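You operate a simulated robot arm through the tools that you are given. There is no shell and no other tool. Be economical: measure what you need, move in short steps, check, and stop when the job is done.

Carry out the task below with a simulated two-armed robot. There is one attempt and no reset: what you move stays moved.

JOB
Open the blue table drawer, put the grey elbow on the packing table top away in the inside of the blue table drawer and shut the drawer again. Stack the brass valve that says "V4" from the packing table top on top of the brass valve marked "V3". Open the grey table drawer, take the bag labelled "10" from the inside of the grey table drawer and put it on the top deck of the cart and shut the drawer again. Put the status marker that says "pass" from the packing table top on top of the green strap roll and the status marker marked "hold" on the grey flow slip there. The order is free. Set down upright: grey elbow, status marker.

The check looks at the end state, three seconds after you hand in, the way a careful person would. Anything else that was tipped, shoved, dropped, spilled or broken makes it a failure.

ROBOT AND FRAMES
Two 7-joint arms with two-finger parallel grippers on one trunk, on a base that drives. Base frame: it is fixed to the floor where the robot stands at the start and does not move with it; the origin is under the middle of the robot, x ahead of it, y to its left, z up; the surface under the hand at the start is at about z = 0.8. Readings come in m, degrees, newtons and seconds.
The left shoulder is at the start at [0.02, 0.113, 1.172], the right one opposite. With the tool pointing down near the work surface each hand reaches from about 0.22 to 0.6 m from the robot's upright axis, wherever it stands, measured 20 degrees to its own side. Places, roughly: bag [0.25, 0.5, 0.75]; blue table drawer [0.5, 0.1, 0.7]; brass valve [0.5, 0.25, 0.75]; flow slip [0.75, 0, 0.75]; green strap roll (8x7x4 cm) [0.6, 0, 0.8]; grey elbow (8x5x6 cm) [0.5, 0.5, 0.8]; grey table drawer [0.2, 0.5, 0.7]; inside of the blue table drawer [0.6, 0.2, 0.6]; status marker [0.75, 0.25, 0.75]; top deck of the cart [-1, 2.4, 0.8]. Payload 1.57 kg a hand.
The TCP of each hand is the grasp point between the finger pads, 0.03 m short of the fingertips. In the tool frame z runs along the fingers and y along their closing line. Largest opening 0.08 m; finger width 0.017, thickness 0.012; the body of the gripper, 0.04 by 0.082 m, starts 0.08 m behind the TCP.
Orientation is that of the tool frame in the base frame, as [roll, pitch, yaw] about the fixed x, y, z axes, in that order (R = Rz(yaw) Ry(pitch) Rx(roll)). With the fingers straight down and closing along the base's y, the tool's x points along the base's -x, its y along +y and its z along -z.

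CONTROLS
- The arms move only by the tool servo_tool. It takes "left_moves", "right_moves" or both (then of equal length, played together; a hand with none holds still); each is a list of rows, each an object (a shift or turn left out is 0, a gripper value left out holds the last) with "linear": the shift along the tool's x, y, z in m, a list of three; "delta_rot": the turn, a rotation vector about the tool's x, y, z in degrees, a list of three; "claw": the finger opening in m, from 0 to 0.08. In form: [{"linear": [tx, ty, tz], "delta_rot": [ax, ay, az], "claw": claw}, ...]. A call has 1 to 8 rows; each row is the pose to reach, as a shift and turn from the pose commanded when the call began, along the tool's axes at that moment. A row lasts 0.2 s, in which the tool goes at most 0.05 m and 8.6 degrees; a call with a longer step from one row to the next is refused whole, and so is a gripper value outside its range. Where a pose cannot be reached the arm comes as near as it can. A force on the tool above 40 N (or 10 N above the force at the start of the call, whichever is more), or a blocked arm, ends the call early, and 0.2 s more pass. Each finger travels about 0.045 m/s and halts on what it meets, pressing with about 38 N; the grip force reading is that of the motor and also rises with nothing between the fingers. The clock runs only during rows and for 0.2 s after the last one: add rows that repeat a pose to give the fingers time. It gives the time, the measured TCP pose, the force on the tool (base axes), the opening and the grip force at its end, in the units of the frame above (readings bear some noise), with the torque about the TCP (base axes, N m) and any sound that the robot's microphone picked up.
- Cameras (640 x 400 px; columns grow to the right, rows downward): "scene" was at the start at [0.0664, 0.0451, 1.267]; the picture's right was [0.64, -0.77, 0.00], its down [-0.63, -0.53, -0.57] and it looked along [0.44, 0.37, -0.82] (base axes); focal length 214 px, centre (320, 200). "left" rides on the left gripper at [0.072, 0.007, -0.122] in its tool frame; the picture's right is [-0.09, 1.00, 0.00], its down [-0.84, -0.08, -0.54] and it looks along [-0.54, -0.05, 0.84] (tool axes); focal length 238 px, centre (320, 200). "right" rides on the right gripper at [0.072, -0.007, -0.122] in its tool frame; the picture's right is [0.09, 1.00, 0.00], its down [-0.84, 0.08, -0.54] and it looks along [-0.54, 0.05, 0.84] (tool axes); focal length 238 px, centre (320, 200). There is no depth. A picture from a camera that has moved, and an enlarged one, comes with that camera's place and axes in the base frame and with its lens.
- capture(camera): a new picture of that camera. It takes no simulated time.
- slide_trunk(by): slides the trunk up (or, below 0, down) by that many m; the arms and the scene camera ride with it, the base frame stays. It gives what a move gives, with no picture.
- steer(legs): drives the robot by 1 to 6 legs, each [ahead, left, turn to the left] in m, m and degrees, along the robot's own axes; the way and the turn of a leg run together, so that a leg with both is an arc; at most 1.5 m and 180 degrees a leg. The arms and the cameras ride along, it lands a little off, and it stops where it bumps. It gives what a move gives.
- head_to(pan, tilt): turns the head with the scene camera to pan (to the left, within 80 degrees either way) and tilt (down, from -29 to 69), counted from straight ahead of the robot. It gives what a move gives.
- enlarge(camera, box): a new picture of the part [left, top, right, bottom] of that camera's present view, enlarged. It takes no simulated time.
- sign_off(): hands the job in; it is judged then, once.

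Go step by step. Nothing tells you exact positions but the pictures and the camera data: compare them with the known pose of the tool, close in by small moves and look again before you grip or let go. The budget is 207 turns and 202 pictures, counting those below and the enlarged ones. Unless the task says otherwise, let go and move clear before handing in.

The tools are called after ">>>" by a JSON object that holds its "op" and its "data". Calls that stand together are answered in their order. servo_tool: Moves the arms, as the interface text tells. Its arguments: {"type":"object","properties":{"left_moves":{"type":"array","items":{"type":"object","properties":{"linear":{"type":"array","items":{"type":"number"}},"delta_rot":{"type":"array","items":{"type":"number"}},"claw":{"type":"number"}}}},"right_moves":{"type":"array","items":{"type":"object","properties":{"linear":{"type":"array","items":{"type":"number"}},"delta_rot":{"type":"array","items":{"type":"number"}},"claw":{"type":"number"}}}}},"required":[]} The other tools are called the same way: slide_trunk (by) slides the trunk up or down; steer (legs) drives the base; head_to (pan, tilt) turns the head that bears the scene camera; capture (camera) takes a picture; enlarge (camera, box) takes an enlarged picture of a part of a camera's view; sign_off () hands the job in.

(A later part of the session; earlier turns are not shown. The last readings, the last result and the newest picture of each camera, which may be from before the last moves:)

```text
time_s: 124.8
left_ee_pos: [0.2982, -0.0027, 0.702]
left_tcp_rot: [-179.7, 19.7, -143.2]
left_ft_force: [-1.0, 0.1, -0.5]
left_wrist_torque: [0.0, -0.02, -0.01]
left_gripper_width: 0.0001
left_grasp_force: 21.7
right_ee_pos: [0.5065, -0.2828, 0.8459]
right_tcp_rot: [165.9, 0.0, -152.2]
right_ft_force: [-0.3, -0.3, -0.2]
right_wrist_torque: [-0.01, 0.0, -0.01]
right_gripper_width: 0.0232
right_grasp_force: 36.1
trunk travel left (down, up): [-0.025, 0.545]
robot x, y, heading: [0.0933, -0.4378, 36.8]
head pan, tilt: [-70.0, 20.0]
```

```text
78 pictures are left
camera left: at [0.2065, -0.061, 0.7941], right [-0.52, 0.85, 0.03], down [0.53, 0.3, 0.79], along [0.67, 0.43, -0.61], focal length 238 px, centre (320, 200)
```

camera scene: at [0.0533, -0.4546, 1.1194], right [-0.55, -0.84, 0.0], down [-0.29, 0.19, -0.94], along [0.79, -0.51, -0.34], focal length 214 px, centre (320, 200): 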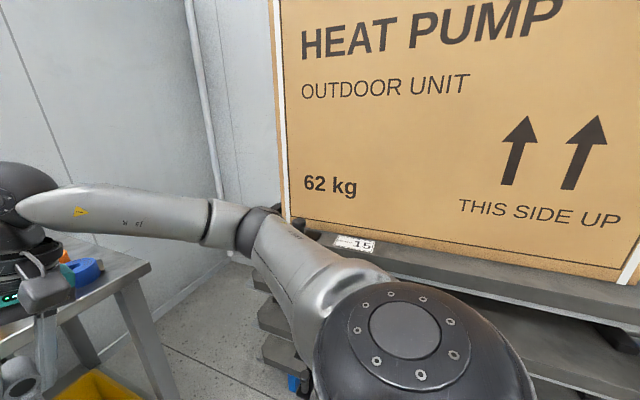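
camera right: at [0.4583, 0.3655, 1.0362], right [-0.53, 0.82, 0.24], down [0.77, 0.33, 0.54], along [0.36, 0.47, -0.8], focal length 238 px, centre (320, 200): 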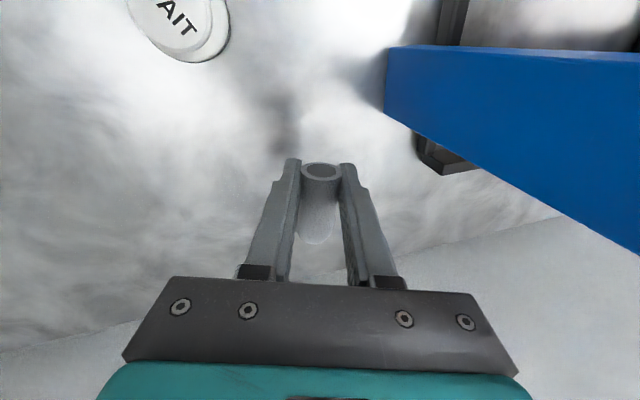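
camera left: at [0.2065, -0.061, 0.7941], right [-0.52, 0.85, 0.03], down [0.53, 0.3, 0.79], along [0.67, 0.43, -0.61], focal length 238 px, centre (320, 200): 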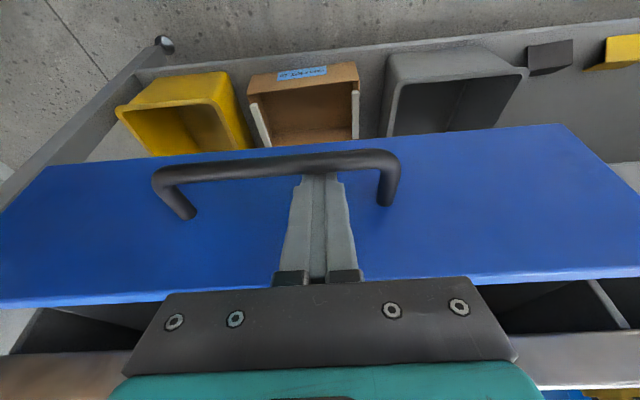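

The drawer follows. I pull it further open by driving back 17 cm.

>>> {"op": "steer", "data": {"legs": [[-0.17, 0, 0]]}}

>>> {"op": "head_to", "data": {"pan": 0, "tilt": 50}}

>>> {"op": "capture", "data": {"camera": "left"}}

>>> {"op": "capture", "data": {"camera": "scene"}}

```text
time_s: 126.3
left_ee_pos: [0.1618, -0.1054, 0.704]
left_tcp_rot: [-179.7, 19.6, -143.3]
left_ft_force: [-0.7, -0.5, 0.1]
left_wrist_torque: [-0.02, -0.02, 0.01]
left_gripper_width: 0.0002
left_grasp_force: 21.3
right_ee_pos: [0.3689, -0.3847, 0.8465]
right_tcp_rot: [165.9, 0.0, -152.1]
right_ft_force: [1.2, -0.3, 0.2]
right_wrist_torque: [-0.01, 0.04, 0.0]
right_gripper_width: 0.0235
right_grasp_force: 36.3
trunk travel left (down, up): [-0.025, 0.545]
robot x, y, heading: [-0.037, -0.5368, 36.8]
head pan, tilt: [-70.0, 20.0]
```

```text
time_s: 127.7
left_ee_pos: [0.1617, -0.1051, 0.7025]
left_tcp_rot: [-179.6, 19.8, -143.4]
left_ft_force: [-1.0, 1.3, -0.1]
left_wrist_torque: [-0.01, -0.04, -0.04]
left_gripper_width: 0.0001
left_grasp_force: 21.6
right_ee_pos: [0.3688, -0.3836, 0.8469]
right_tcp_rot: [165.9, 0.1, -152.2]
right_ft_force: [0.0, 0.3, 0.5]
right_wrist_torque: [-0.02, 0.05, 0.01]
right_gripper_width: 0.0234
right_grasp_force: 35.5
trunk travel left (down, up): [-0.025, 0.545]
robot x, y, heading: [-0.0387, -0.5345, 36.7]
head pan, tilt: [0.0, 50.0]
```

```text
77 pictures are left
camera left: at [0.0704, -0.1632, 0.7942], right [-0.52, 0.85, 0.02], down [0.53, 0.3, 0.79], along [0.67, 0.43, -0.61], focal length 238 px, centre (320, 200)
```

left: 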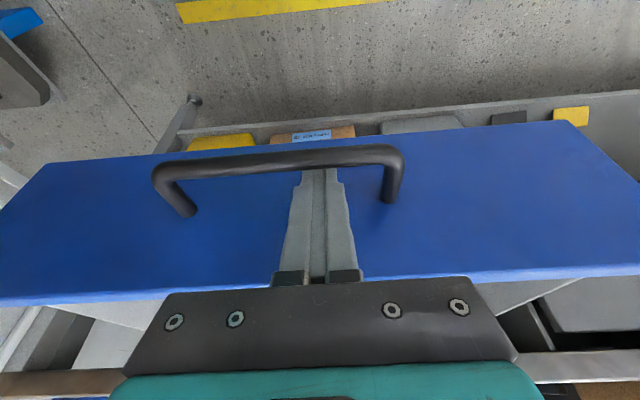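

```text
76 pictures are left
camera scene: at [0.0333, -0.4863, 1.0739], right [0.6, -0.8, 0.0], down [-0.61, -0.46, -0.64], along [0.51, 0.39, -0.77], focal length 214 px, centre (320, 200)
```

scene: 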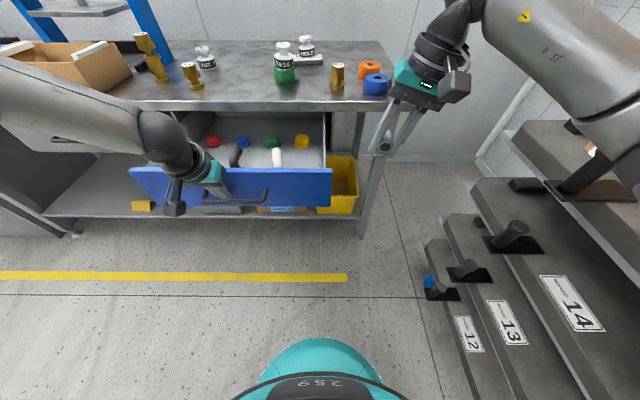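

The drawer is open and holds several small things. I look for a free spot inside.

>>> {"op": "enlarge", "data": {"camera": "scene", "box": [170, 100, 350, 212]}}

```text
3.56 times, centred on (260, 156) of scene
camera zoom: at [0.0333, -0.4863, 1.0739], right [0.6, -0.8, 0.0], down [-0.61, -0.46, -0.64], along [0.51, 0.39, -0.77], focal length 763 px, centre (533, 356)
```

zoom: 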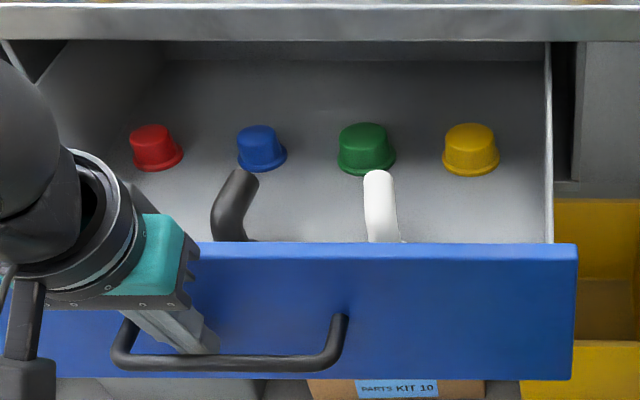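

Free spot: front-right of the drawer, in front of the yellow cap and right of the white elbow (flange target P≈0.20, Q≈−0.355). Bring the grey elbow above it.

>>> {"op": "servo_tool", "data": {"right_moves": [{"linear": [-0.015, 0.037, 0.0093]}, {"linear": [-0.03, 0.074, 0.0186]}, {"linear": [-0.045, 0.111, 0.0278]}, {"linear": [-0.06, 0.149, 0.0371]}, {"linear": [-0.0746, 0.186, 0.0464]}, {"linear": [-0.0746, 0.186, 0.0464]}]}}

>>> {"op": "capture", "data": {"camera": "right"}}

>>> {"op": "enlarge", "data": {"camera": "scene", "box": [170, 80, 370, 205]}}

```text
time_s: 129.1
left_ee_pos: [0.1612, -0.1043, 0.7019]
left_tcp_rot: [-179.6, 19.5, -143.5]
left_ft_force: [-0.4, -0.3, -1.2]
left_wrist_torque: [0.03, -0.01, 0.04]
left_gripper_width: 0.0
left_grasp_force: 21.6
right_ee_pos: [0.3465, -0.1794, 0.8476]
right_tcp_rot: [166.0, 0.0, -152.0]
right_ft_force: [0.2, 0.1, -0.3]
right_wrist_torque: [0.02, -0.01, 0.0]
right_gripper_width: 0.0229
right_grasp_force: 35.4
trunk travel left (down, up): [-0.025, 0.545]
robot x, y, heading: [-0.0363, -0.5376, 37.0]
head pan, tilt: [0.0, 50.0]
```

```text
74 pictures are left
camera right: at [0.3003, -0.2437, 0.9631], right [-0.53, 0.81, 0.24], down [0.77, 0.34, 0.55], along [0.36, 0.48, -0.8], focal length 238 px, centre (320, 200)
```

right: 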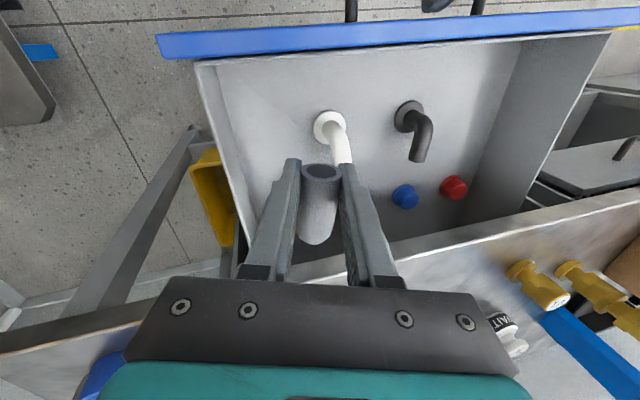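

```text
3.20 times, centred on (270, 142) of scene
camera zoom: at [0.0331, -0.4861, 1.0738], right [0.6, -0.8, 0.0], down [-0.61, -0.46, -0.64], along [0.51, 0.39, -0.77], focal length 686 px, centre (480, 384)
```

zoom: 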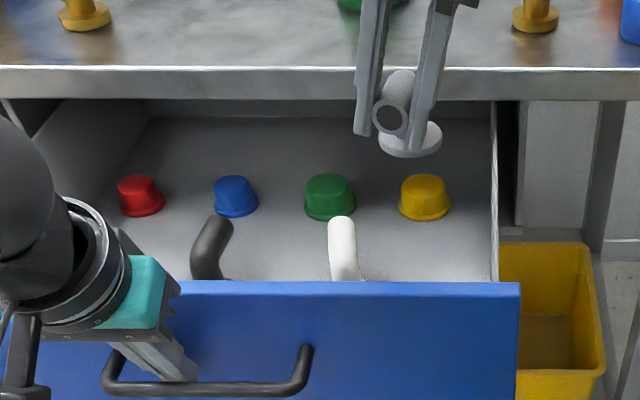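

>>> {"op": "enlarge", "data": {"camera": "scene", "box": [265, 80, 325, 135]}}

```text
7.27 times, centred on (295, 108) of scene
camera zoom: at [0.0331, -0.4861, 1.0738], right [0.6, -0.8, 0.0], down [-0.61, -0.46, -0.64], along [0.51, 0.39, -0.77], focal length 1560 px, centre (502, 873)
```

zoom: 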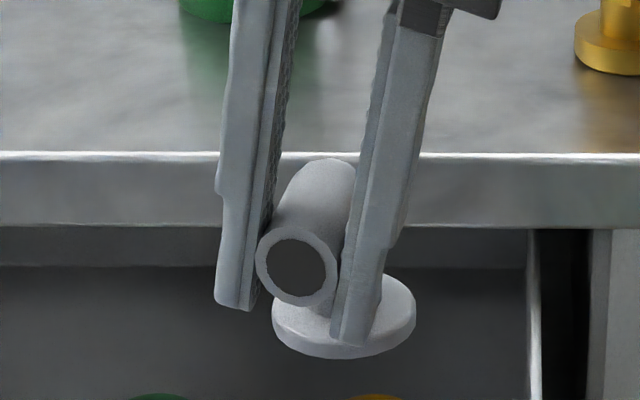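

The elbow hangs level. Lower it into the drawer in stages.

>>> {"op": "servo_tool", "data": {"right_moves": [{"linear": [0, -0.0085, 0.034]}, {"linear": [0, -0.017, 0.068]}, {"linear": [0, -0.0254, 0.102]}, {"linear": [0, -0.0254, 0.102]}]}}

>>> {"op": "enlarge", "data": {"camera": "scene", "box": [210, 90, 350, 190]}}

>>> {"op": "capture", "data": {"camera": "right"}}

```text
time_s: 130.1
left_ee_pos: [0.1613, -0.1051, 0.7034]
left_tcp_rot: [-179.6, 19.7, -143.4]
left_ft_force: [-0.7, 0.0, -0.5]
left_wrist_torque: [-0.03, -0.03, 0.02]
left_gripper_width: 0.0
left_grasp_force: 21.0
right_ee_pos: [0.3453, -0.1783, 0.7416]
right_tcp_rot: [165.9, 0.0, -152.2]
right_ft_force: [-0.2, 0.3, -0.3]
right_wrist_torque: [0.0, -0.04, 0.01]
right_gripper_width: 0.0232
right_grasp_force: 35.5
trunk travel left (down, up): [-0.025, 0.545]
robot x, y, heading: [-0.0355, -0.5381, 36.9]
head pan, tilt: [0.0, 50.0]
```

```text
4.00 times, centred on (280, 140) of scene
camera zoom: at [0.0332, -0.4862, 1.0739], right [0.6, -0.8, 0.0], down [-0.61, -0.46, -0.64], along [0.51, 0.39, -0.77], focal length 858 px, centre (480, 440)
```

zoom: 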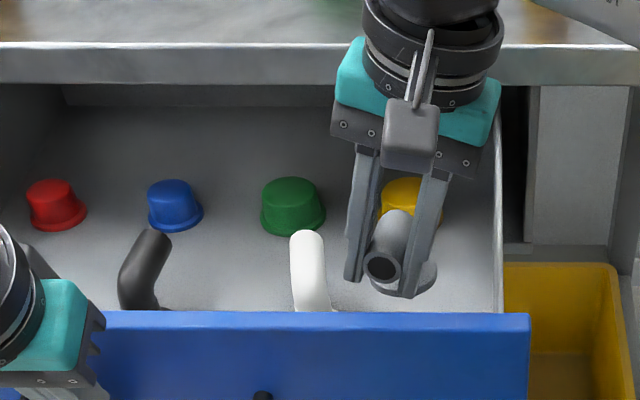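

```text
70 pictures are left
camera right: at [0.2986, -0.2434, 0.8571], right [-0.53, 0.81, 0.24], down [0.77, 0.34, 0.55], along [0.36, 0.48, -0.8], focal length 238 px, centre (320, 200)
```

right: 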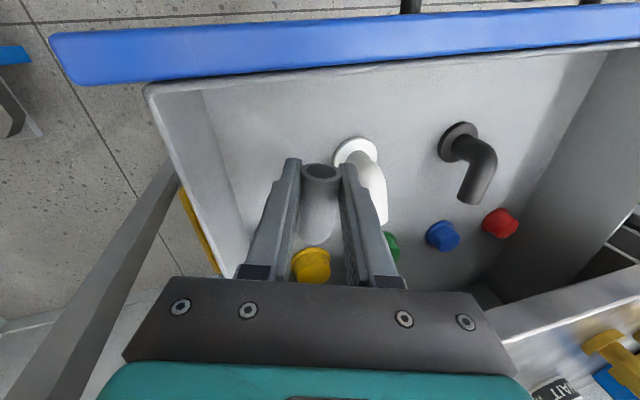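

>>> {"op": "servo_tool", "data": {"right_moves": [{"linear": [0, -0.0036, 0.0146]}, {"linear": [0, -0.0073, 0.0291]}, {"linear": [0, -0.0092, 0.0369]}]}}

>>> {"op": "servo_tool", "data": {"right_moves": [{"linear": [0, -0.0006, 0.0025]}, {"linear": [0, -0.0012, 0.0049]}]}}

>>> {"op": "enlarge", "data": {"camera": "scene", "box": [210, 90, 350, 190]}}

```text
time_s: 130.9
left_ee_pos: [0.1633, -0.1052, 0.7031]
left_tcp_rot: [-179.6, 19.7, -143.5]
left_ft_force: [0.8, 0.5, -0.3]
left_wrist_torque: [0.0, -0.02, 0.0]
left_gripper_width: 0.0001
left_grasp_force: 21.4
right_ee_pos: [0.3453, -0.1796, 0.7042]
right_tcp_rot: [165.9, 0.0, -152.2]
right_ft_force: [-0.4, 1.0, -0.2]
right_wrist_torque: [-0.01, 0.0, 0.02]
right_gripper_width: 0.0232
right_grasp_force: 35.0
trunk travel left (down, up): [-0.025, 0.545]
robot x, y, heading: [-0.0367, -0.5397, 36.9]
head pan, tilt: [0.0, 50.0]
```

```text
time_s: 131.5
left_ee_pos: [0.1617, -0.1036, 0.7016]
left_tcp_rot: [-179.7, 19.8, -143.5]
left_ft_force: [-0.3, 0.5, -0.5]
left_wrist_torque: [0.03, -0.03, 0.04]
left_gripper_width: 0.0001
left_grasp_force: 21.8
right_ee_pos: [0.3445, -0.1791, 0.6989]
right_tcp_rot: [166.0, 0.0, -152.3]
right_ft_force: [-0.3, -0.6, -0.3]
right_wrist_torque: [-0.02, 0.01, 0.03]
right_gripper_width: 0.023
right_grasp_force: 35.5
trunk travel left (down, up): [-0.025, 0.545]
robot x, y, heading: [-0.036, -0.5365, 36.8]
head pan, tilt: [0.0, 50.0]
```

```text
4.00 times, centred on (280, 140) of scene
camera zoom: at [0.0332, -0.4863, 1.0739], right [0.6, -0.8, 0.0], down [-0.61, -0.46, -0.64], along [0.51, 0.39, -0.77], focal length 858 px, centre (480, 440)
```

zoom: 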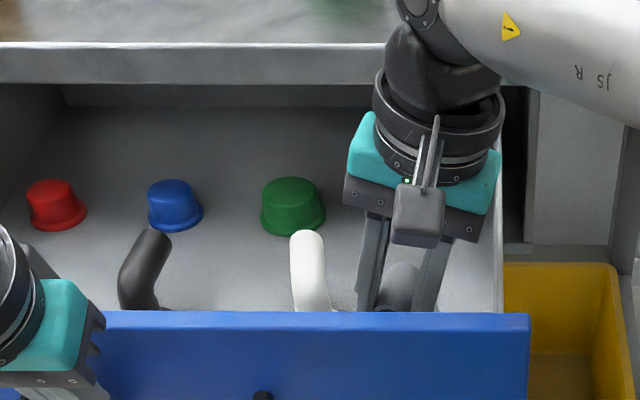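

>>> {"op": "servo_tool", "data": {"right_moves": [{"linear": [0, -0.0005, 0.0019]}, {"linear": [0, -0.001, 0.0039]}]}}

>>> {"op": "servo_tool", "data": {"right_moves": [{"linear": [0, -0.0005, 0.0019]}, {"linear": [0, -0.001, 0.0039]}]}}

```text
time_s: 132.1
left_ee_pos: [0.1626, -0.1052, 0.7026]
left_tcp_rot: [-179.7, 19.7, -143.4]
left_ft_force: [0.8, 0.4, -0.1]
left_wrist_torque: [0.02, -0.01, 0.0]
left_gripper_width: 0.0
left_grasp_force: 20.9
right_ee_pos: [0.3455, -0.1791, 0.6946]
right_tcp_rot: [166.0, 0.0, -152.1]
right_ft_force: [-0.3, -0.4, -0.5]
right_wrist_torque: [0.0, 0.01, 0.01]
right_gripper_width: 0.0232
right_grasp_force: 35.2
trunk travel left (down, up): [-0.025, 0.545]
robot x, y, heading: [-0.0446, -0.5361, 36.8]
head pan, tilt: [0.0, 50.0]
```

```text
time_s: 132.7
left_ee_pos: [0.1617, -0.1045, 0.7024]
left_tcp_rot: [-179.6, 19.7, -143.4]
left_ft_force: [-0.4, -0.5, -0.2]
left_wrist_torque: [-0.01, -0.03, 0.0]
left_gripper_width: 0.0
left_grasp_force: 21.8
right_ee_pos: [0.345, -0.1801, 0.6898]
right_tcp_rot: [165.9, 0.0, -152.2]
right_ft_force: [0.9, 0.2, -0.1]
right_wrist_torque: [0.01, 0.02, 0.03]
right_gripper_width: 0.0232
right_grasp_force: 35.9
trunk travel left (down, up): [-0.025, 0.545]
robot x, y, heading: [-0.0381, -0.5366, 36.7]
head pan, tilt: [0.0, 50.0]
```

>>> {"op": "servo_tool", "data": {"right_moves": [{"linear": [0, 0.005, 0.001]}, {"linear": [0, 0.0045, 0.0029]}, {"linear": [0, 0.004, 0.0048]}]}}

>>> {"op": "servo_tool", "data": {"right_moves": [{"linear": [0, -0.0005, 0.0019]}, {"linear": [0, -0.001, 0.0039]}]}}

>>> {"op": "capture", "data": {"camera": "right"}}

```text
time_s: 133.5
left_ee_pos: [0.1614, -0.1039, 0.7026]
left_tcp_rot: [-179.6, 19.7, -143.4]
left_ft_force: [-0.3, -0.2, 0.3]
left_wrist_torque: [0.0, -0.02, 0.01]
left_gripper_width: 0.0001
left_grasp_force: 21.4
right_ee_pos: [0.3426, -0.1757, 0.6877]
right_tcp_rot: [165.7, 0.3, -152.2]
right_ft_force: [0.4, -0.8, 9.9]
right_wrist_torque: [0.18, -0.53, -0.08]
right_gripper_width: 0.0233
right_grasp_force: 34.9
trunk travel left (down, up): [-0.025, 0.545]
robot x, y, heading: [-0.0346, -0.535, 36.9]
head pan, tilt: [0.0, 50.0]
```

```text
time_s: 134.1
left_ee_pos: [0.1608, -0.1064, 0.7043]
left_tcp_rot: [-179.6, 19.8, -143.4]
left_ft_force: [0.1, 0.0, -0.6]
left_wrist_torque: [-0.01, 0.02, 0.03]
left_gripper_width: 0.0
left_grasp_force: 21.4
right_ee_pos: [0.3425, -0.1741, 0.6865]
right_tcp_rot: [165.6, 0.3, -152.2]
right_ft_force: [0.1, -0.8, 26.6]
right_wrist_torque: [0.3, -0.38, 0.0]
right_gripper_width: 0.0233
right_grasp_force: 35.4
trunk travel left (down, up): [-0.025, 0.545]
robot x, y, heading: [-0.0352, -0.5374, 36.7]
head pan, tilt: [0.0, 50.0]
```

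```text
68 pictures are left
camera right: at [0.2963, -0.2398, 0.8018], right [-0.53, 0.81, 0.25], down [0.77, 0.34, 0.55], along [0.36, 0.48, -0.8], focal length 238 px, centre (320, 200)
```

right: 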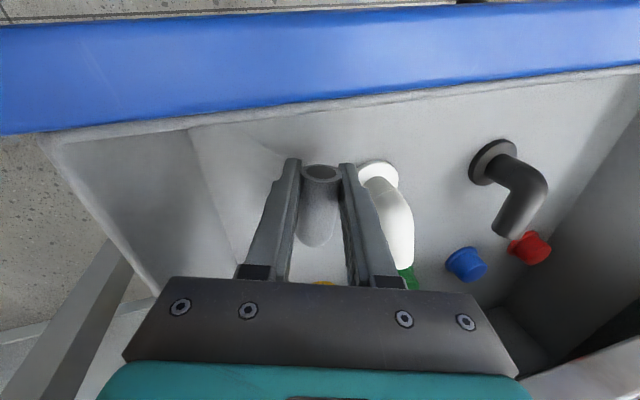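

Contact felt under the flange. Ease off slightly and open the fingers.

>>> {"op": "servo_tool", "data": {"right_moves": [{"linear": [0, 0.0005, -0.0019]}, {"linear": [0, 0.0007, -0.0029]}, {"linear": [0, 0.0007, -0.0029]}]}}

>>> {"op": "servo_tool", "data": {"right_moves": [{"claw": 0.03}, {"claw": 0.038}, {"claw": 0.04}]}}

>>> {"op": "capture", "data": {"camera": "right"}}

```text
time_s: 134.9
left_ee_pos: [0.1618, -0.105, 0.703]
left_tcp_rot: [-179.7, 19.7, -143.4]
left_ft_force: [-0.4, -0.1, 0.0]
left_wrist_torque: [0.0, 0.01, -0.03]
left_gripper_width: 0.0
left_grasp_force: 21.1
right_ee_pos: [0.3413, -0.1757, 0.6857]
right_tcp_rot: [165.9, 0.0, -152.2]
right_ft_force: [-1.5, 3.1, 12.2]
right_wrist_torque: [0.33, -0.1, 0.04]
right_gripper_width: 0.0234
right_grasp_force: 34.9
trunk travel left (down, up): [-0.025, 0.545]
robot x, y, heading: [-0.0389, -0.5387, 37.0]
head pan, tilt: [0.0, 50.0]
```

```text
time_s: 135.7
left_ee_pos: [0.1614, -0.1041, 0.7029]
left_tcp_rot: [-179.6, 19.8, -143.4]
left_ft_force: [-0.4, 0.8, -0.8]
left_wrist_torque: [0.02, -0.01, 0.02]
left_gripper_width: 0.0001
left_grasp_force: 21.1
right_ee_pos: [0.3425, -0.1753, 0.6871]
right_tcp_rot: [165.9, 0.0, -152.2]
right_ft_force: [-0.1, 0.1, 0.1]
right_wrist_torque: [0.0, -0.02, -0.03]
right_gripper_width: 0.0399
right_grasp_force: 0.1
trunk travel left (down, up): [-0.025, 0.545]
robot x, y, heading: [-0.0382, -0.5376, 36.8]
head pan, tilt: [0.0, 50.0]
```

```text
67 pictures are left
camera right: at [0.2971, -0.2402, 0.8019], right [-0.53, 0.81, 0.24], down [0.77, 0.34, 0.54], along [0.36, 0.47, -0.8], focal length 238 px, centre (320, 200)
```

right: 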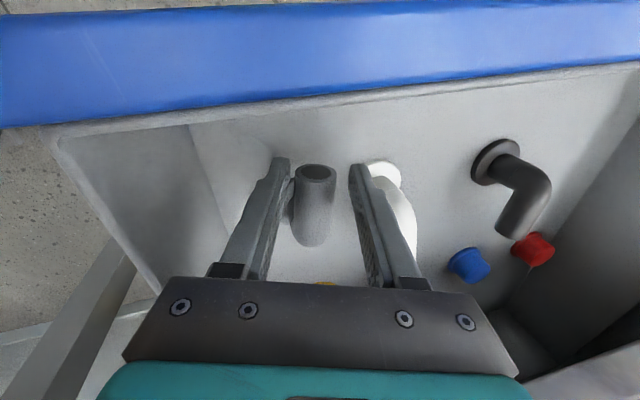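

>>> {"op": "servo_tool", "data": {"right_moves": [{"linear": [0, -0.002, -0.015]}, {"linear": [0, -0.003, -0.04]}, {"linear": [0, -0.003, -0.08]}, {"linear": [0, -0.003, -0.12]}, {"linear": [0, -0.003, -0.16]}]}}

>>> {"op": "enlarge", "data": {"camera": "scene", "box": [210, 100, 350, 200]}}

>>> {"op": "capture", "data": {"camera": "right"}}

```text
time_s: 136.9
left_ee_pos: [0.1616, -0.1044, 0.7015]
left_tcp_rot: [-179.5, 19.7, -143.4]
left_ft_force: [-0.5, 0.7, -0.3]
left_wrist_torque: [-0.02, 0.02, -0.02]
left_gripper_width: 0.0
left_grasp_force: 21.5
right_ee_pos: [0.3635, -0.2115, 0.842]
right_tcp_rot: [165.9, -0.1, -152.3]
right_ft_force: [-0.2, 0.3, -0.4]
right_wrist_torque: [0.01, 0.04, 0.03]
right_gripper_width: 0.0402
right_grasp_force: 0.0
trunk travel left (down, up): [-0.025, 0.545]
robot x, y, heading: [-0.0383, -0.5364, 37.0]
head pan, tilt: [0.0, 50.0]
```

```text
4.00 times, centred on (280, 150) of scene
camera zoom: at [0.0332, -0.4863, 1.0739], right [0.6, -0.8, 0.0], down [-0.61, -0.46, -0.64], along [0.51, 0.39, -0.77], focal length 858 px, centre (480, 400)
```

zoom: 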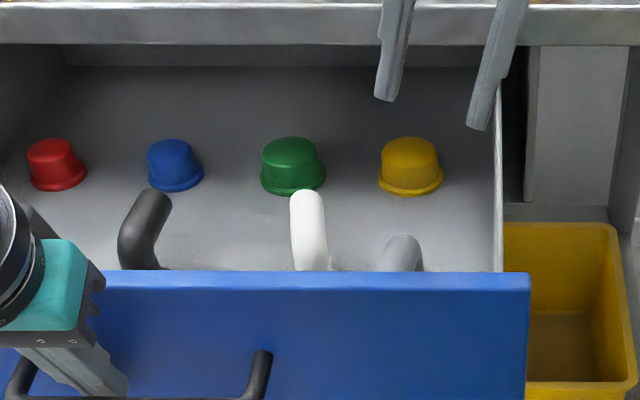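

```text
65 pictures are left
camera right: at [0.3174, -0.2766, 0.9574], right [-0.53, 0.81, 0.24], down [0.77, 0.34, 0.54], along [0.36, 0.48, -0.8], focal length 238 px, centre (320, 200)
```

right: 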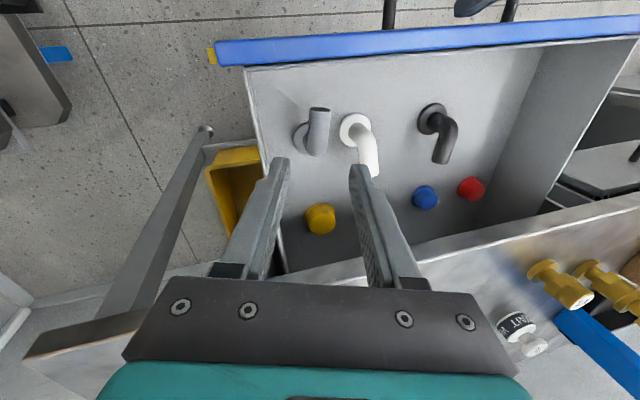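

The grey elbow stands upright inside. I raise the right hand clear, then close the drawer by pushing forward with the left finger behind the bar.

>>> {"op": "servo_tool", "data": {"right_moves": [{"linear": [0.02, 0, -0.04]}, {"linear": [0.05, 0, -0.08]}, {"linear": [0.08, 0, -0.11]}, {"linear": [0.11, -0.02, -0.14]}]}}

>>> {"op": "steer", "data": {"legs": [[0.19, 0, 0]]}}

>>> {"op": "capture", "data": {"camera": "left"}}

>>> {"op": "capture", "data": {"camera": "scene"}}

```text
time_s: 137.9
left_ee_pos: [0.1619, -0.1039, 0.703]
left_tcp_rot: [-179.6, 19.8, -143.5]
left_ft_force: [0.0, -0.9, -0.6]
left_wrist_torque: [-0.01, 0.01, 0.0]
left_gripper_width: 0.0
left_grasp_force: 21.5
right_ee_pos: [0.2917, -0.3086, 0.973]
right_tcp_rot: [166.0, 0.0, -152.2]
right_ft_force: [-0.1, 0.3, -1.2]
right_wrist_torque: [-0.02, 0.04, 0.01]
right_gripper_width: 0.04
right_grasp_force: 0.0
trunk travel left (down, up): [-0.025, 0.545]
robot x, y, heading: [-0.0377, -0.5386, 36.8]
head pan, tilt: [0.0, 50.0]
```

```text
time_s: 139.4
left_ee_pos: [0.313, 0.0072, 0.7033]
left_tcp_rot: [-179.7, 19.7, -143.5]
left_ft_force: [0.0, 0.0, 0.6]
left_wrist_torque: [0.0, -0.04, 0.0]
left_gripper_width: 0.0
left_grasp_force: 21.6
right_ee_pos: [0.4425, -0.197, 0.9715]
right_tcp_rot: [165.8, 0.0, -152.3]
right_ft_force: [-0.1, -0.3, -0.4]
right_wrist_torque: [0.0, 0.01, 0.03]
right_gripper_width: 0.04
right_grasp_force: 0.0
trunk travel left (down, up): [-0.025, 0.545]
robot x, y, heading: [0.1115, -0.4257, 36.7]
head pan, tilt: [0.0, 50.0]
```

```text
64 pictures are left
camera left: at [0.2213, -0.0511, 0.7942], right [-0.52, 0.85, 0.03], down [0.53, 0.3, 0.79], along [0.67, 0.43, -0.61], focal length 238 px, centre (320, 200)
```

left: 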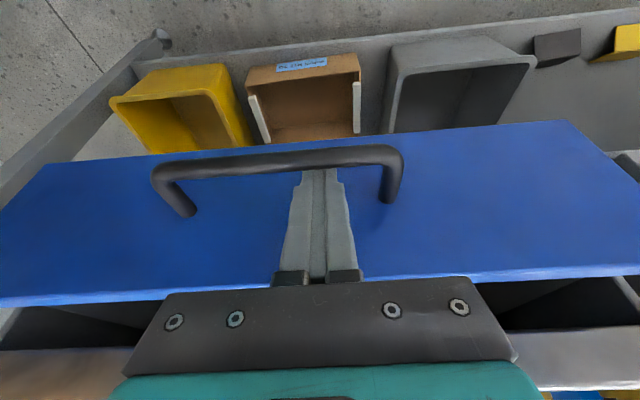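

```text
63 pictures are left
camera scene: at [0.1835, -0.3742, 1.0738], right [0.6, -0.8, 0.0], down [-0.61, -0.46, -0.64], along [0.52, 0.38, -0.77], focal length 214 px, centre (320, 200)
```

scene: 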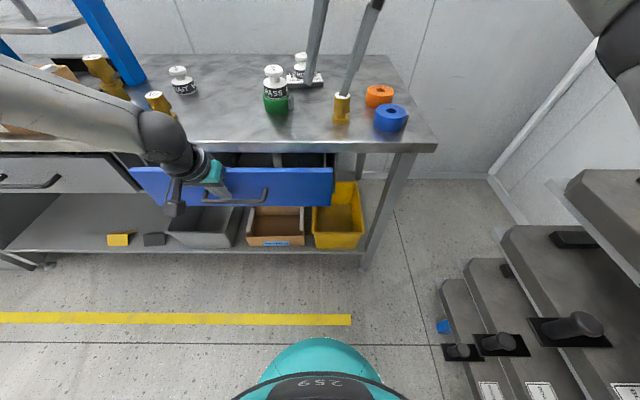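

>>> {"op": "servo_tool", "data": {"left_moves": [{"linear": [-0.0188, 0, 0.0067]}, {"linear": [-0.0377, 0, 0.0134]}, {"linear": [-0.0471, 0, 0.0168]}, {"linear": [-0.0471, 0, 0.0168]}]}}

>>> {"op": "capture", "data": {"camera": "left"}}

```text
time_s: 140.4
left_ee_pos: [0.3533, 0.0367, 0.7035]
left_tcp_rot: [-179.6, 19.6, -143.4]
left_ft_force: [-3.9, -3.0, 2.5]
left_wrist_torque: [-0.12, 0.03, 0.0]
left_gripper_width: 0.0001
left_grasp_force: 21.0
right_ee_pos: [0.4434, -0.1975, 0.9724]
right_tcp_rot: [165.9, 0.1, -152.3]
right_ft_force: [-0.5, 0.3, 0.9]
right_wrist_torque: [0.03, 0.01, 0.03]
right_gripper_width: 0.04
right_grasp_force: 0.1
trunk travel left (down, up): [-0.025, 0.545]
robot x, y, heading: [0.113, -0.4264, 36.9]
head pan, tilt: [0.0, 50.0]
```

```text
62 pictures are left
camera left: at [0.2605, -0.0218, 0.7949], right [-0.52, 0.85, 0.02], down [0.53, 0.3, 0.79], along [0.67, 0.43, -0.61], focal length 238 px, centre (320, 200)
```

left: 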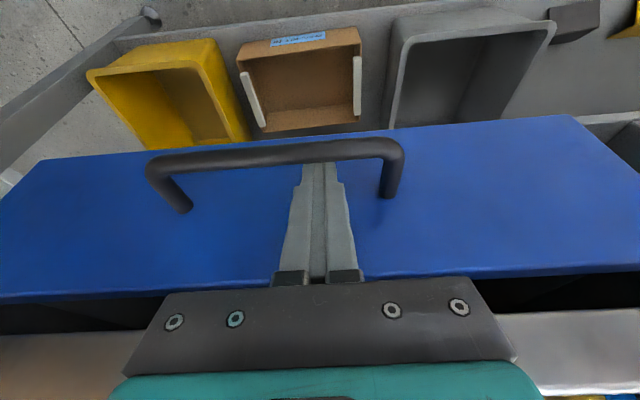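

>>> {"op": "servo_tool", "data": {"left_moves": [{"linear": [-0.0038, 0, 0.0013]}, {"linear": [-0.0075, 0, 0.0027]}]}}

```text
time_s: 141.0
left_ee_pos: [0.3524, 0.0361, 0.7003]
left_tcp_rot: [-179.7, 18.7, -143.4]
left_ft_force: [-8.9, -7.8, 5.0]
left_wrist_torque: [-0.26, 0.26, 0.0]
left_gripper_width: 0.0
left_grasp_force: 21.3
right_ee_pos: [0.4403, -0.1982, 0.9718]
right_tcp_rot: [165.9, 0.1, -152.1]
right_ft_force: [-0.2, -0.5, -0.2]
right_wrist_torque: [0.03, 0.03, -0.01]
right_gripper_width: 0.0398
right_grasp_force: 0.1
trunk travel left (down, up): [-0.025, 0.545]
robot x, y, heading: [0.1119, -0.4262, 36.7]
head pan, tilt: [0.0, 50.0]
stopped in row 2 (left hand): the force on the tool passed its limit at 43 N (the readings are from after the stop); the commanded pose is now the measured one
```

The blue drawer is shut firmly. Withdraw the left finger and drive over toward the grey drawer.

>>> {"op": "servo_tool", "data": {"left_moves": [{"linear": [0.001, 0, -0.02]}, {"linear": [0.001, 0, -0.05]}, {"linear": [0.02, 0, -0.075]}, {"linear": [0.06, 0, -0.085]}, {"linear": [0.1, 0, -0.085]}]}}

>>> {"op": "steer", "data": {"legs": [[-0.12, 0, 0], [0, 0.5, 0]]}}

>>> {"op": "capture", "data": {"camera": "scene"}}

>>> {"op": "capture", "data": {"camera": "left"}}

```text
time_s: 142.2
left_ee_pos: [0.2555, -0.0342, 0.7483]
left_tcp_rot: [-179.6, 18.8, -143.3]
left_ft_force: [-0.1, 0.2, 0.0]
left_wrist_torque: [0.03, 0.01, -0.03]
left_gripper_width: 0.0
left_grasp_force: 21.1
right_ee_pos: [0.4418, -0.1974, 0.9718]
right_tcp_rot: [165.9, 0.0, -152.1]
right_ft_force: [-0.1, -0.3, 0.8]
right_wrist_torque: [0.02, 0.0, 0.01]
right_gripper_width: 0.0399
right_grasp_force: 0.1
trunk travel left (down, up): [-0.025, 0.545]
robot x, y, heading: [0.1117, -0.4275, 36.6]
head pan, tilt: [0.0, 50.0]
```

```text
time_s: 146.0
left_ee_pos: [-0.1386, 0.2895, 0.7469]
left_tcp_rot: [-179.7, 18.8, -143.1]
left_ft_force: [0.2, -0.2, -0.6]
left_wrist_torque: [0.03, -0.04, -0.02]
left_gripper_width: 0.0001
left_grasp_force: 20.8
right_ee_pos: [0.0473, 0.1263, 0.9729]
right_tcp_rot: [165.9, 0.0, -152.0]
right_ft_force: [0.3, -0.2, -0.3]
right_wrist_torque: [0.0, 0.02, 0.02]
right_gripper_width: 0.04
right_grasp_force: 0.1
trunk travel left (down, up): [-0.025, 0.545]
robot x, y, heading: [-0.2827, -0.1037, 37.2]
head pan, tilt: [0.0, 50.0]
```

```text
61 pictures are left
camera scene: at [-0.2104, -0.0513, 1.0739], right [0.6, -0.8, 0.0], down [-0.61, -0.46, -0.64], along [0.51, 0.39, -0.77], focal length 214 px, centre (320, 200)
```

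scene: 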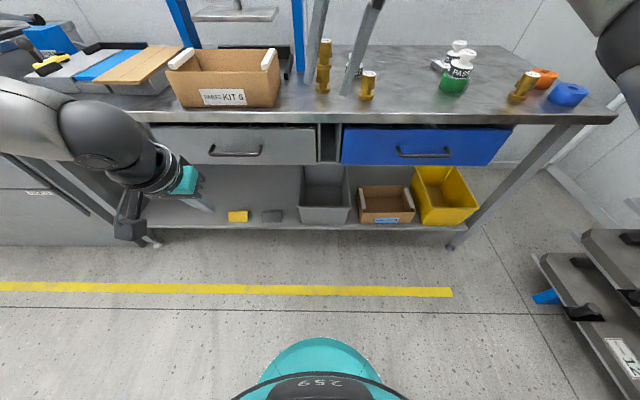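

```text
60 pictures are left
camera left: at [-0.2295, 0.2307, 0.8404], right [-0.53, 0.85, 0.03], down [0.54, 0.31, 0.78], along [0.66, 0.43, -0.62], focal length 238 px, centre (320, 200)
```

left: 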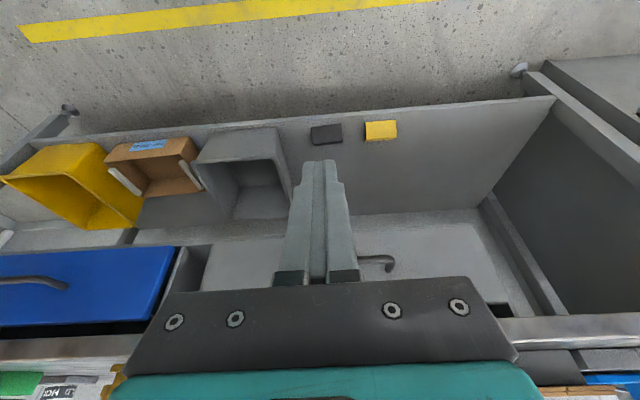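

Both drawers are closed and the left hand lines up with the grey handle (centre Q≈0.323). Drive forward and look.

>>> {"op": "steer", "data": {"legs": [[0.115, 0, -0.6]]}}

>>> {"op": "servo_tool", "data": {"left_moves": [{"linear": [-0.03, 0, -0.01], "delta_rot": [0, -0.9, 0]}, {"linear": [-0.06, 0, -0.01], "delta_rot": [0, -0.9, 0]}, {"linear": [-0.06, 0, -0.01], "delta_rot": [0, -0.9, 0]}]}}

>>> {"op": "capture", "data": {"camera": "left"}}

```text
time_s: 147.2
left_ee_pos: [-0.0459, 0.3555, 0.748]
left_tcp_rot: [-179.8, 18.8, -143.5]
left_ft_force: [-0.4, 0.2, -0.1]
left_wrist_torque: [-0.01, -0.03, 0.03]
left_gripper_width: 0.0
left_grasp_force: 21.5
right_ee_pos: [0.1402, 0.1927, 0.9724]
right_tcp_rot: [165.9, 0.0, -152.4]
right_ft_force: [-0.1, 0.8, 0.4]
right_wrist_torque: [-0.02, -0.04, 0.0]
right_gripper_width: 0.0399
right_grasp_force: 0.0
trunk travel left (down, up): [-0.025, 0.545]
robot x, y, heading: [-0.1904, -0.0352, 36.6]
head pan, tilt: [0.0, 50.0]
```

```text
time_s: 148.0
left_ee_pos: [-0.0003, 0.3883, 0.7761]
left_tcp_rot: [-179.7, 19.7, -143.5]
left_ft_force: [-0.5, -0.5, 0.6]
left_wrist_torque: [0.0, 0.01, -0.01]
left_gripper_width: 0.0003
left_grasp_force: 20.9
right_ee_pos: [0.14, 0.193, 0.9715]
right_tcp_rot: [165.9, 0.0, -152.4]
right_ft_force: [-0.7, 0.0, 0.2]
right_wrist_torque: [-0.03, 0.02, 0.0]
right_gripper_width: 0.0398
right_grasp_force: 0.0
trunk travel left (down, up): [-0.025, 0.545]
robot x, y, heading: [-0.1922, -0.0336, 36.5]
head pan, tilt: [0.0, 50.0]
```

```text
59 pictures are left
camera left: at [-0.0926, 0.3305, 0.8672], right [-0.52, 0.85, 0.03], down [0.53, 0.3, 0.79], along [0.67, 0.43, -0.61], focal length 238 px, centre (320, 200)
```

left: 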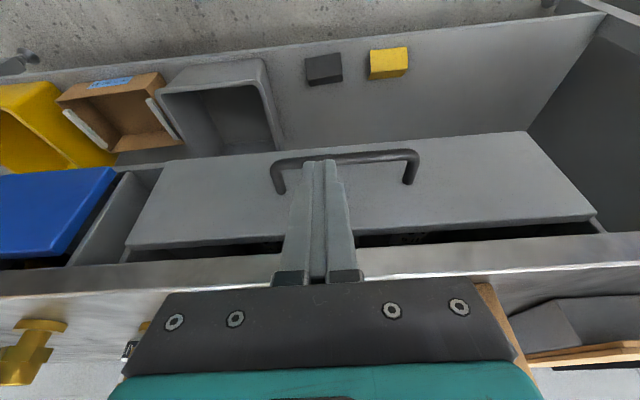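

>>> {"op": "servo_tool", "data": {"left_moves": [{"linear": [-0.03, 0, 0.005]}, {"linear": [-0.0381, 0, 0.0337]}, {"linear": [-0.0381, 0, 0.0337]}]}}

>>> {"op": "servo_tool", "data": {"left_moves": [{"linear": [0, 0, 0.02]}, {"linear": [0, 0, 0.04]}, {"linear": [0, 0, 0.057]}, {"linear": [0, 0, 0.057]}]}}

>>> {"op": "capture", "data": {"camera": "left"}}

```text
time_s: 148.8
left_ee_pos: [0.0369, 0.4165, 0.756]
left_tcp_rot: [-179.7, 19.7, -143.4]
left_ft_force: [0.5, -0.1, -0.3]
left_wrist_torque: [-0.01, 0.0, -0.02]
left_gripper_width: 0.0
left_grasp_force: 21.2
right_ee_pos: [0.1404, 0.1935, 0.9722]
right_tcp_rot: [165.9, 0.0, -152.4]
right_ft_force: [-0.2, 0.2, -1.0]
right_wrist_torque: [0.0, 0.0, -0.02]
right_gripper_width: 0.0403
right_grasp_force: 0.1
trunk travel left (down, up): [-0.025, 0.545]
robot x, y, heading: [-0.1881, -0.0315, 36.9]
head pan, tilt: [0.0, 50.0]
```

```text
time_s: 149.8
left_ee_pos: [0.0518, 0.4264, 0.703]
left_tcp_rot: [-179.7, 19.8, -143.5]
left_ft_force: [1.4, 0.8, 1.0]
left_wrist_torque: [0.04, -0.02, 0.01]
left_gripper_width: 0.0002
left_grasp_force: 21.0
right_ee_pos: [0.1406, 0.1936, 0.9725]
right_tcp_rot: [165.8, 0.1, -152.4]
right_ft_force: [0.6, 0.0, 0.1]
right_wrist_torque: [-0.02, 0.0, -0.02]
right_gripper_width: 0.04
right_grasp_force: 0.0
trunk travel left (down, up): [-0.025, 0.545]
robot x, y, heading: [-0.1915, -0.0304, 36.6]
head pan, tilt: [0.0, 50.0]
```

```text
58 pictures are left
camera left: at [-0.0398, 0.3692, 0.7949], right [-0.52, 0.85, 0.03], down [0.53, 0.3, 0.79], along [0.67, 0.43, -0.61], focal length 238 px, centre (320, 200)
```

left: 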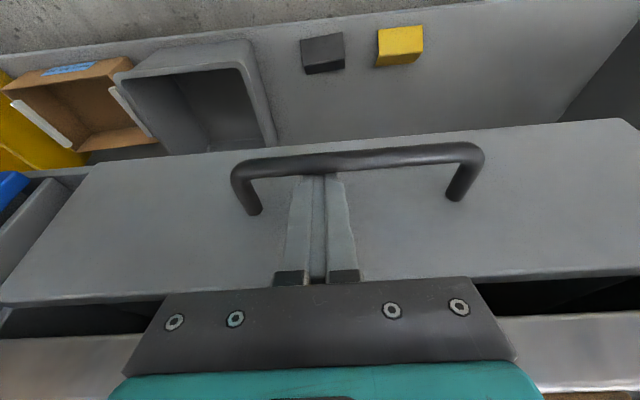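

Hooked behind the grey bar. Pull it open by driving back.

>>> {"op": "steer", "data": {"legs": [[-0.225, 0, 0]]}}

>>> {"op": "head_to", "data": {"pan": 20, "tilt": 50}}

>>> {"op": "capture", "data": {"camera": "scene"}}

>>> {"op": "capture", "data": {"camera": "right"}}

```text
time_s: 151.5
left_ee_pos: [-0.126, 0.2959, 0.7039]
left_tcp_rot: [-179.7, 19.6, -143.5]
left_ft_force: [0.4, 0.3, -0.2]
left_wrist_torque: [-0.01, 0.0, 0.05]
left_gripper_width: 0.0
left_grasp_force: 21.5
right_ee_pos: [-0.0358, 0.0612, 0.9715]
right_tcp_rot: [166.0, -0.1, -152.5]
right_ft_force: [-0.3, 0.1, -0.3]
right_wrist_torque: [0.0, 0.0, 0.0]
right_gripper_width: 0.0398
right_grasp_force: 0.0
trunk travel left (down, up): [-0.025, 0.545]
robot x, y, heading: [-0.3674, -0.1648, 36.6]
head pan, tilt: [0.0, 50.0]
```

```text
time_s: 152.3
left_ee_pos: [-0.1257, 0.2943, 0.7045]
left_tcp_rot: [-179.6, 19.7, -143.5]
left_ft_force: [0.7, 0.1, 0.5]
left_wrist_torque: [-0.03, 0.05, 0.01]
left_gripper_width: 0.0
left_grasp_force: 21.3
right_ee_pos: [-0.0367, 0.0607, 0.9709]
right_tcp_rot: [166.0, 0.1, -152.4]
right_ft_force: [0.5, -0.3, -1.1]
right_wrist_torque: [-0.01, 0.03, 0.0]
right_gripper_width: 0.0401
right_grasp_force: 0.1
trunk travel left (down, up): [-0.025, 0.545]
robot x, y, heading: [-0.3673, -0.1666, 36.7]
head pan, tilt: [20.0, 50.0]
```

```text
57 pictures are left
camera scene: at [-0.3155, -0.097, 1.0739], right [0.83, -0.55, 0.0], down [-0.42, -0.64, -0.64], along [0.35, 0.54, -0.77], focal length 214 px, centre (320, 200)
```

scene: 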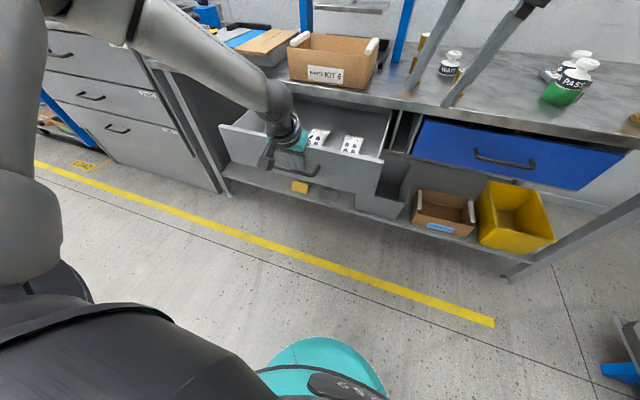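

```text
56 pictures are left
camera right: at [-0.0833, -0.004, 1.0879], right [-0.53, 0.81, 0.24], down [0.77, 0.34, 0.54], along [0.36, 0.47, -0.8], focal length 238 px, centre (320, 200)
```

right: 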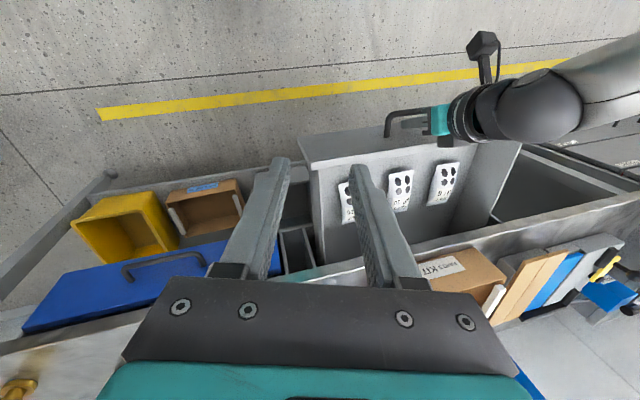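

>>> {"op": "enlarge", "data": {"camera": "right", "box": [320, 140, 480, 240]}}

>>> {"op": "enlarge", "data": {"camera": "scene", "box": [260, 95, 400, 182]}}

```text
4.00 times, centred on (400, 190) of right
camera zoom: at [-0.0833, -0.004, 1.0879], right [-0.53, 0.81, 0.24], down [0.77, 0.34, 0.54], along [0.36, 0.47, -0.8], focal length 953 px, centre (0, 240)
```

zoom: 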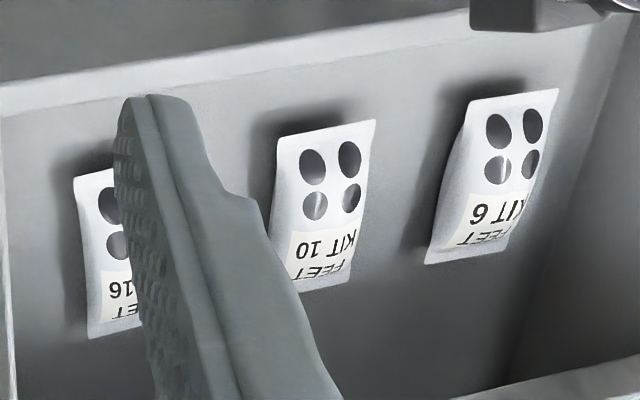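

```text
4.57 times, centred on (330, 138) of scene
camera zoom: at [-0.3155, -0.097, 1.0739], right [0.83, -0.55, 0.0], down [-0.42, -0.64, -0.64], along [0.35, 0.54, -0.77], focal length 980 px, centre (274, 481)
```

zoom: 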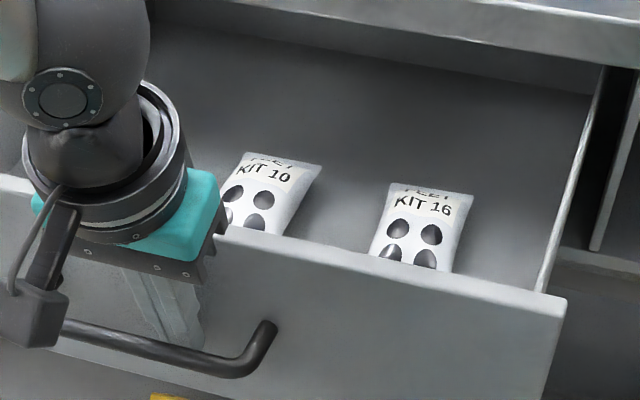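

Bags KIT 16, KIT 10 and KIT 6 lie in the drawer; KIT 10 is the middle one at about P 0.264, Q 0.335. I unhook the left finger, raise it and drive a bit closer.

>>> {"op": "servo_tool", "data": {"left_moves": [{"linear": [0.001, 0, -0.04]}, {"linear": [0.001, 0, -0.08]}, {"linear": [-0.012, 0, -0.118], "claw": 0.04}, {"linear": [-0.0268, 0, -0.1554], "claw": 0.08}]}}

>>> {"op": "steer", "data": {"legs": [[0.14, 0, 0]]}}

>>> {"op": "servo_tool", "data": {"left_moves": [{"linear": [0.0, 0.01, 0.0], "delta_rot": [0, 5, 0]}, {"linear": [-0.01, 0.022, 0.01], "delta_rot": [0, 9.7, 0]}, {"linear": [-0.01, 0.022, 0.01], "delta_rot": [0, 9.7, 0]}]}}

>>> {"op": "capture", "data": {"camera": "left"}}

```text
time_s: 153.3
left_ee_pos: [-0.1484, 0.2811, 0.8581]
left_tcp_rot: [-179.6, 19.7, -143.6]
left_ft_force: [0.6, 0.0, -0.7]
left_wrist_torque: [0.02, 0.0, 0.0]
left_gripper_width: 0.0478
left_grasp_force: 0.1
right_ee_pos: [-0.036, 0.0605, 0.9722]
right_tcp_rot: [165.9, 0.0, -152.5]
right_ft_force: [0.2, 0.1, -0.4]
right_wrist_torque: [0.02, -0.01, 0.01]
right_gripper_width: 0.0401
right_grasp_force: 0.0
trunk travel left (down, up): [-0.025, 0.545]
robot x, y, heading: [-0.3698, -0.1676, 36.5]
head pan, tilt: [20.0, 50.0]
```

```text
time_s: 154.7
left_ee_pos: [-0.0354, 0.3647, 0.8579]
left_tcp_rot: [-179.7, 19.8, -143.5]
left_ft_force: [0.4, -0.4, 0.2]
left_wrist_torque: [-0.01, -0.04, 0.02]
left_gripper_width: 0.08
left_grasp_force: 0.0
right_ee_pos: [0.0766, 0.1452, 0.972]
right_tcp_rot: [165.8, 0.0, -152.4]
right_ft_force: [0.4, 0.3, -0.4]
right_wrist_torque: [0.0, 0.03, -0.01]
right_gripper_width: 0.0402
right_grasp_force: 0.0
trunk travel left (down, up): [-0.025, 0.545]
robot x, y, heading: [-0.2571, -0.0839, 36.8]
head pan, tilt: [20.0, 50.0]
```

```text
time_s: 155.5
left_ee_pos: [-0.0376, 0.3898, 0.8505]
left_tcp_rot: [-179.7, 10.0, -143.6]
left_ft_force: [0.5, -0.1, -0.2]
left_wrist_torque: [0.0, 0.03, 0.01]
left_gripper_width: 0.08
left_grasp_force: 0.0
right_ee_pos: [0.0762, 0.1453, 0.9721]
right_tcp_rot: [165.9, 0.1, -152.4]
right_ft_force: [-0.9, 0.7, 0.5]
right_wrist_torque: [-0.01, 0.03, -0.01]
right_gripper_width: 0.0398
right_grasp_force: 0.1
trunk travel left (down, up): [-0.025, 0.545]
robot x, y, heading: [-0.2517, -0.0868, 36.7]
head pan, tilt: [20.0, 50.0]
```

```text
53 pictures are left
camera left: at [-0.1162, 0.3414, 0.9595], right [-0.52, 0.86, 0.01], down [0.63, 0.37, 0.68], along [0.58, 0.36, -0.73], focal length 238 px, centre (320, 200)
```

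left: 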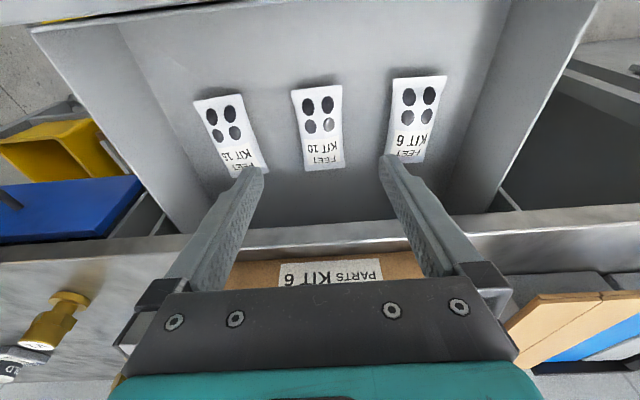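

KIT 10 is right under the open left hand. Descend in two steps.

>>> {"op": "servo_tool", "data": {"left_moves": [{"linear": [-0.014, -0.001, 0.045]}, {"linear": [-0.0283, -0.0025, 0.0932]}, {"linear": [-0.0283, -0.0025, 0.0932]}]}}

>>> {"op": "capture", "data": {"camera": "left"}}

```text
refused: row 2 steps farther than a row can; nothing moved
```

```text
52 pictures are left
camera left: at [-0.1162, 0.3414, 0.9595], right [-0.52, 0.86, 0.01], down [0.63, 0.37, 0.68], along [0.58, 0.36, -0.73], focal length 238 px, centre (320, 200)
```

left: 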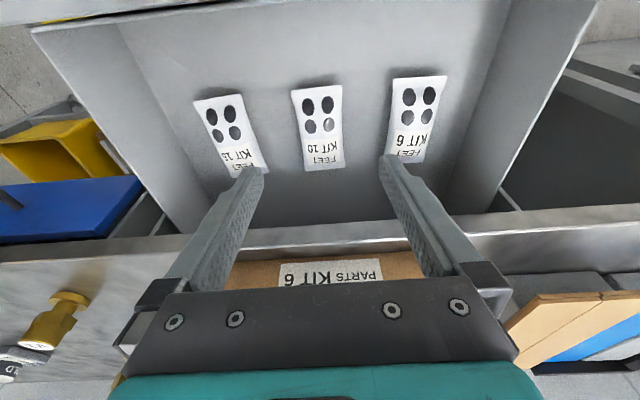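

>>> {"op": "servo_tool", "data": {"left_moves": [{"linear": [-0.01, -0.001, 0.032]}, {"linear": [-0.02, -0.002, 0.063]}, {"linear": [-0.0283, -0.0025, 0.0932]}, {"linear": [-0.0283, -0.0025, 0.0932]}]}}

>>> {"op": "capture", "data": {"camera": "left"}}

```text
time_s: 156.5
left_ee_pos: [-0.0016, 0.4132, 0.7634]
left_tcp_rot: [-179.7, 10.1, -143.6]
left_ft_force: [0.0, 0.2, 0.0]
left_wrist_torque: [0.0, -0.01, 0.01]
left_gripper_width: 0.0802
left_grasp_force: 0.0
right_ee_pos: [0.0763, 0.1448, 0.9719]
right_tcp_rot: [165.9, -0.1, -152.4]
right_ft_force: [0.0, -0.2, 0.4]
right_wrist_torque: [-0.01, 0.0, 0.01]
right_gripper_width: 0.0405
right_grasp_force: 0.0
trunk travel left (down, up): [-0.025, 0.545]
robot x, y, heading: [-0.2582, -0.0849, 36.8]
head pan, tilt: [20.0, 50.0]
```

```text
51 pictures are left
camera left: at [-0.0793, 0.3652, 0.8729], right [-0.52, 0.86, 0.01], down [0.63, 0.37, 0.68], along [0.58, 0.36, -0.73], focal length 238 px, centre (320, 200)
```

left: 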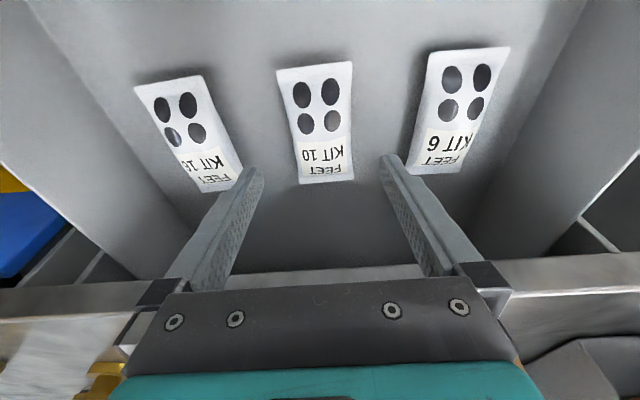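

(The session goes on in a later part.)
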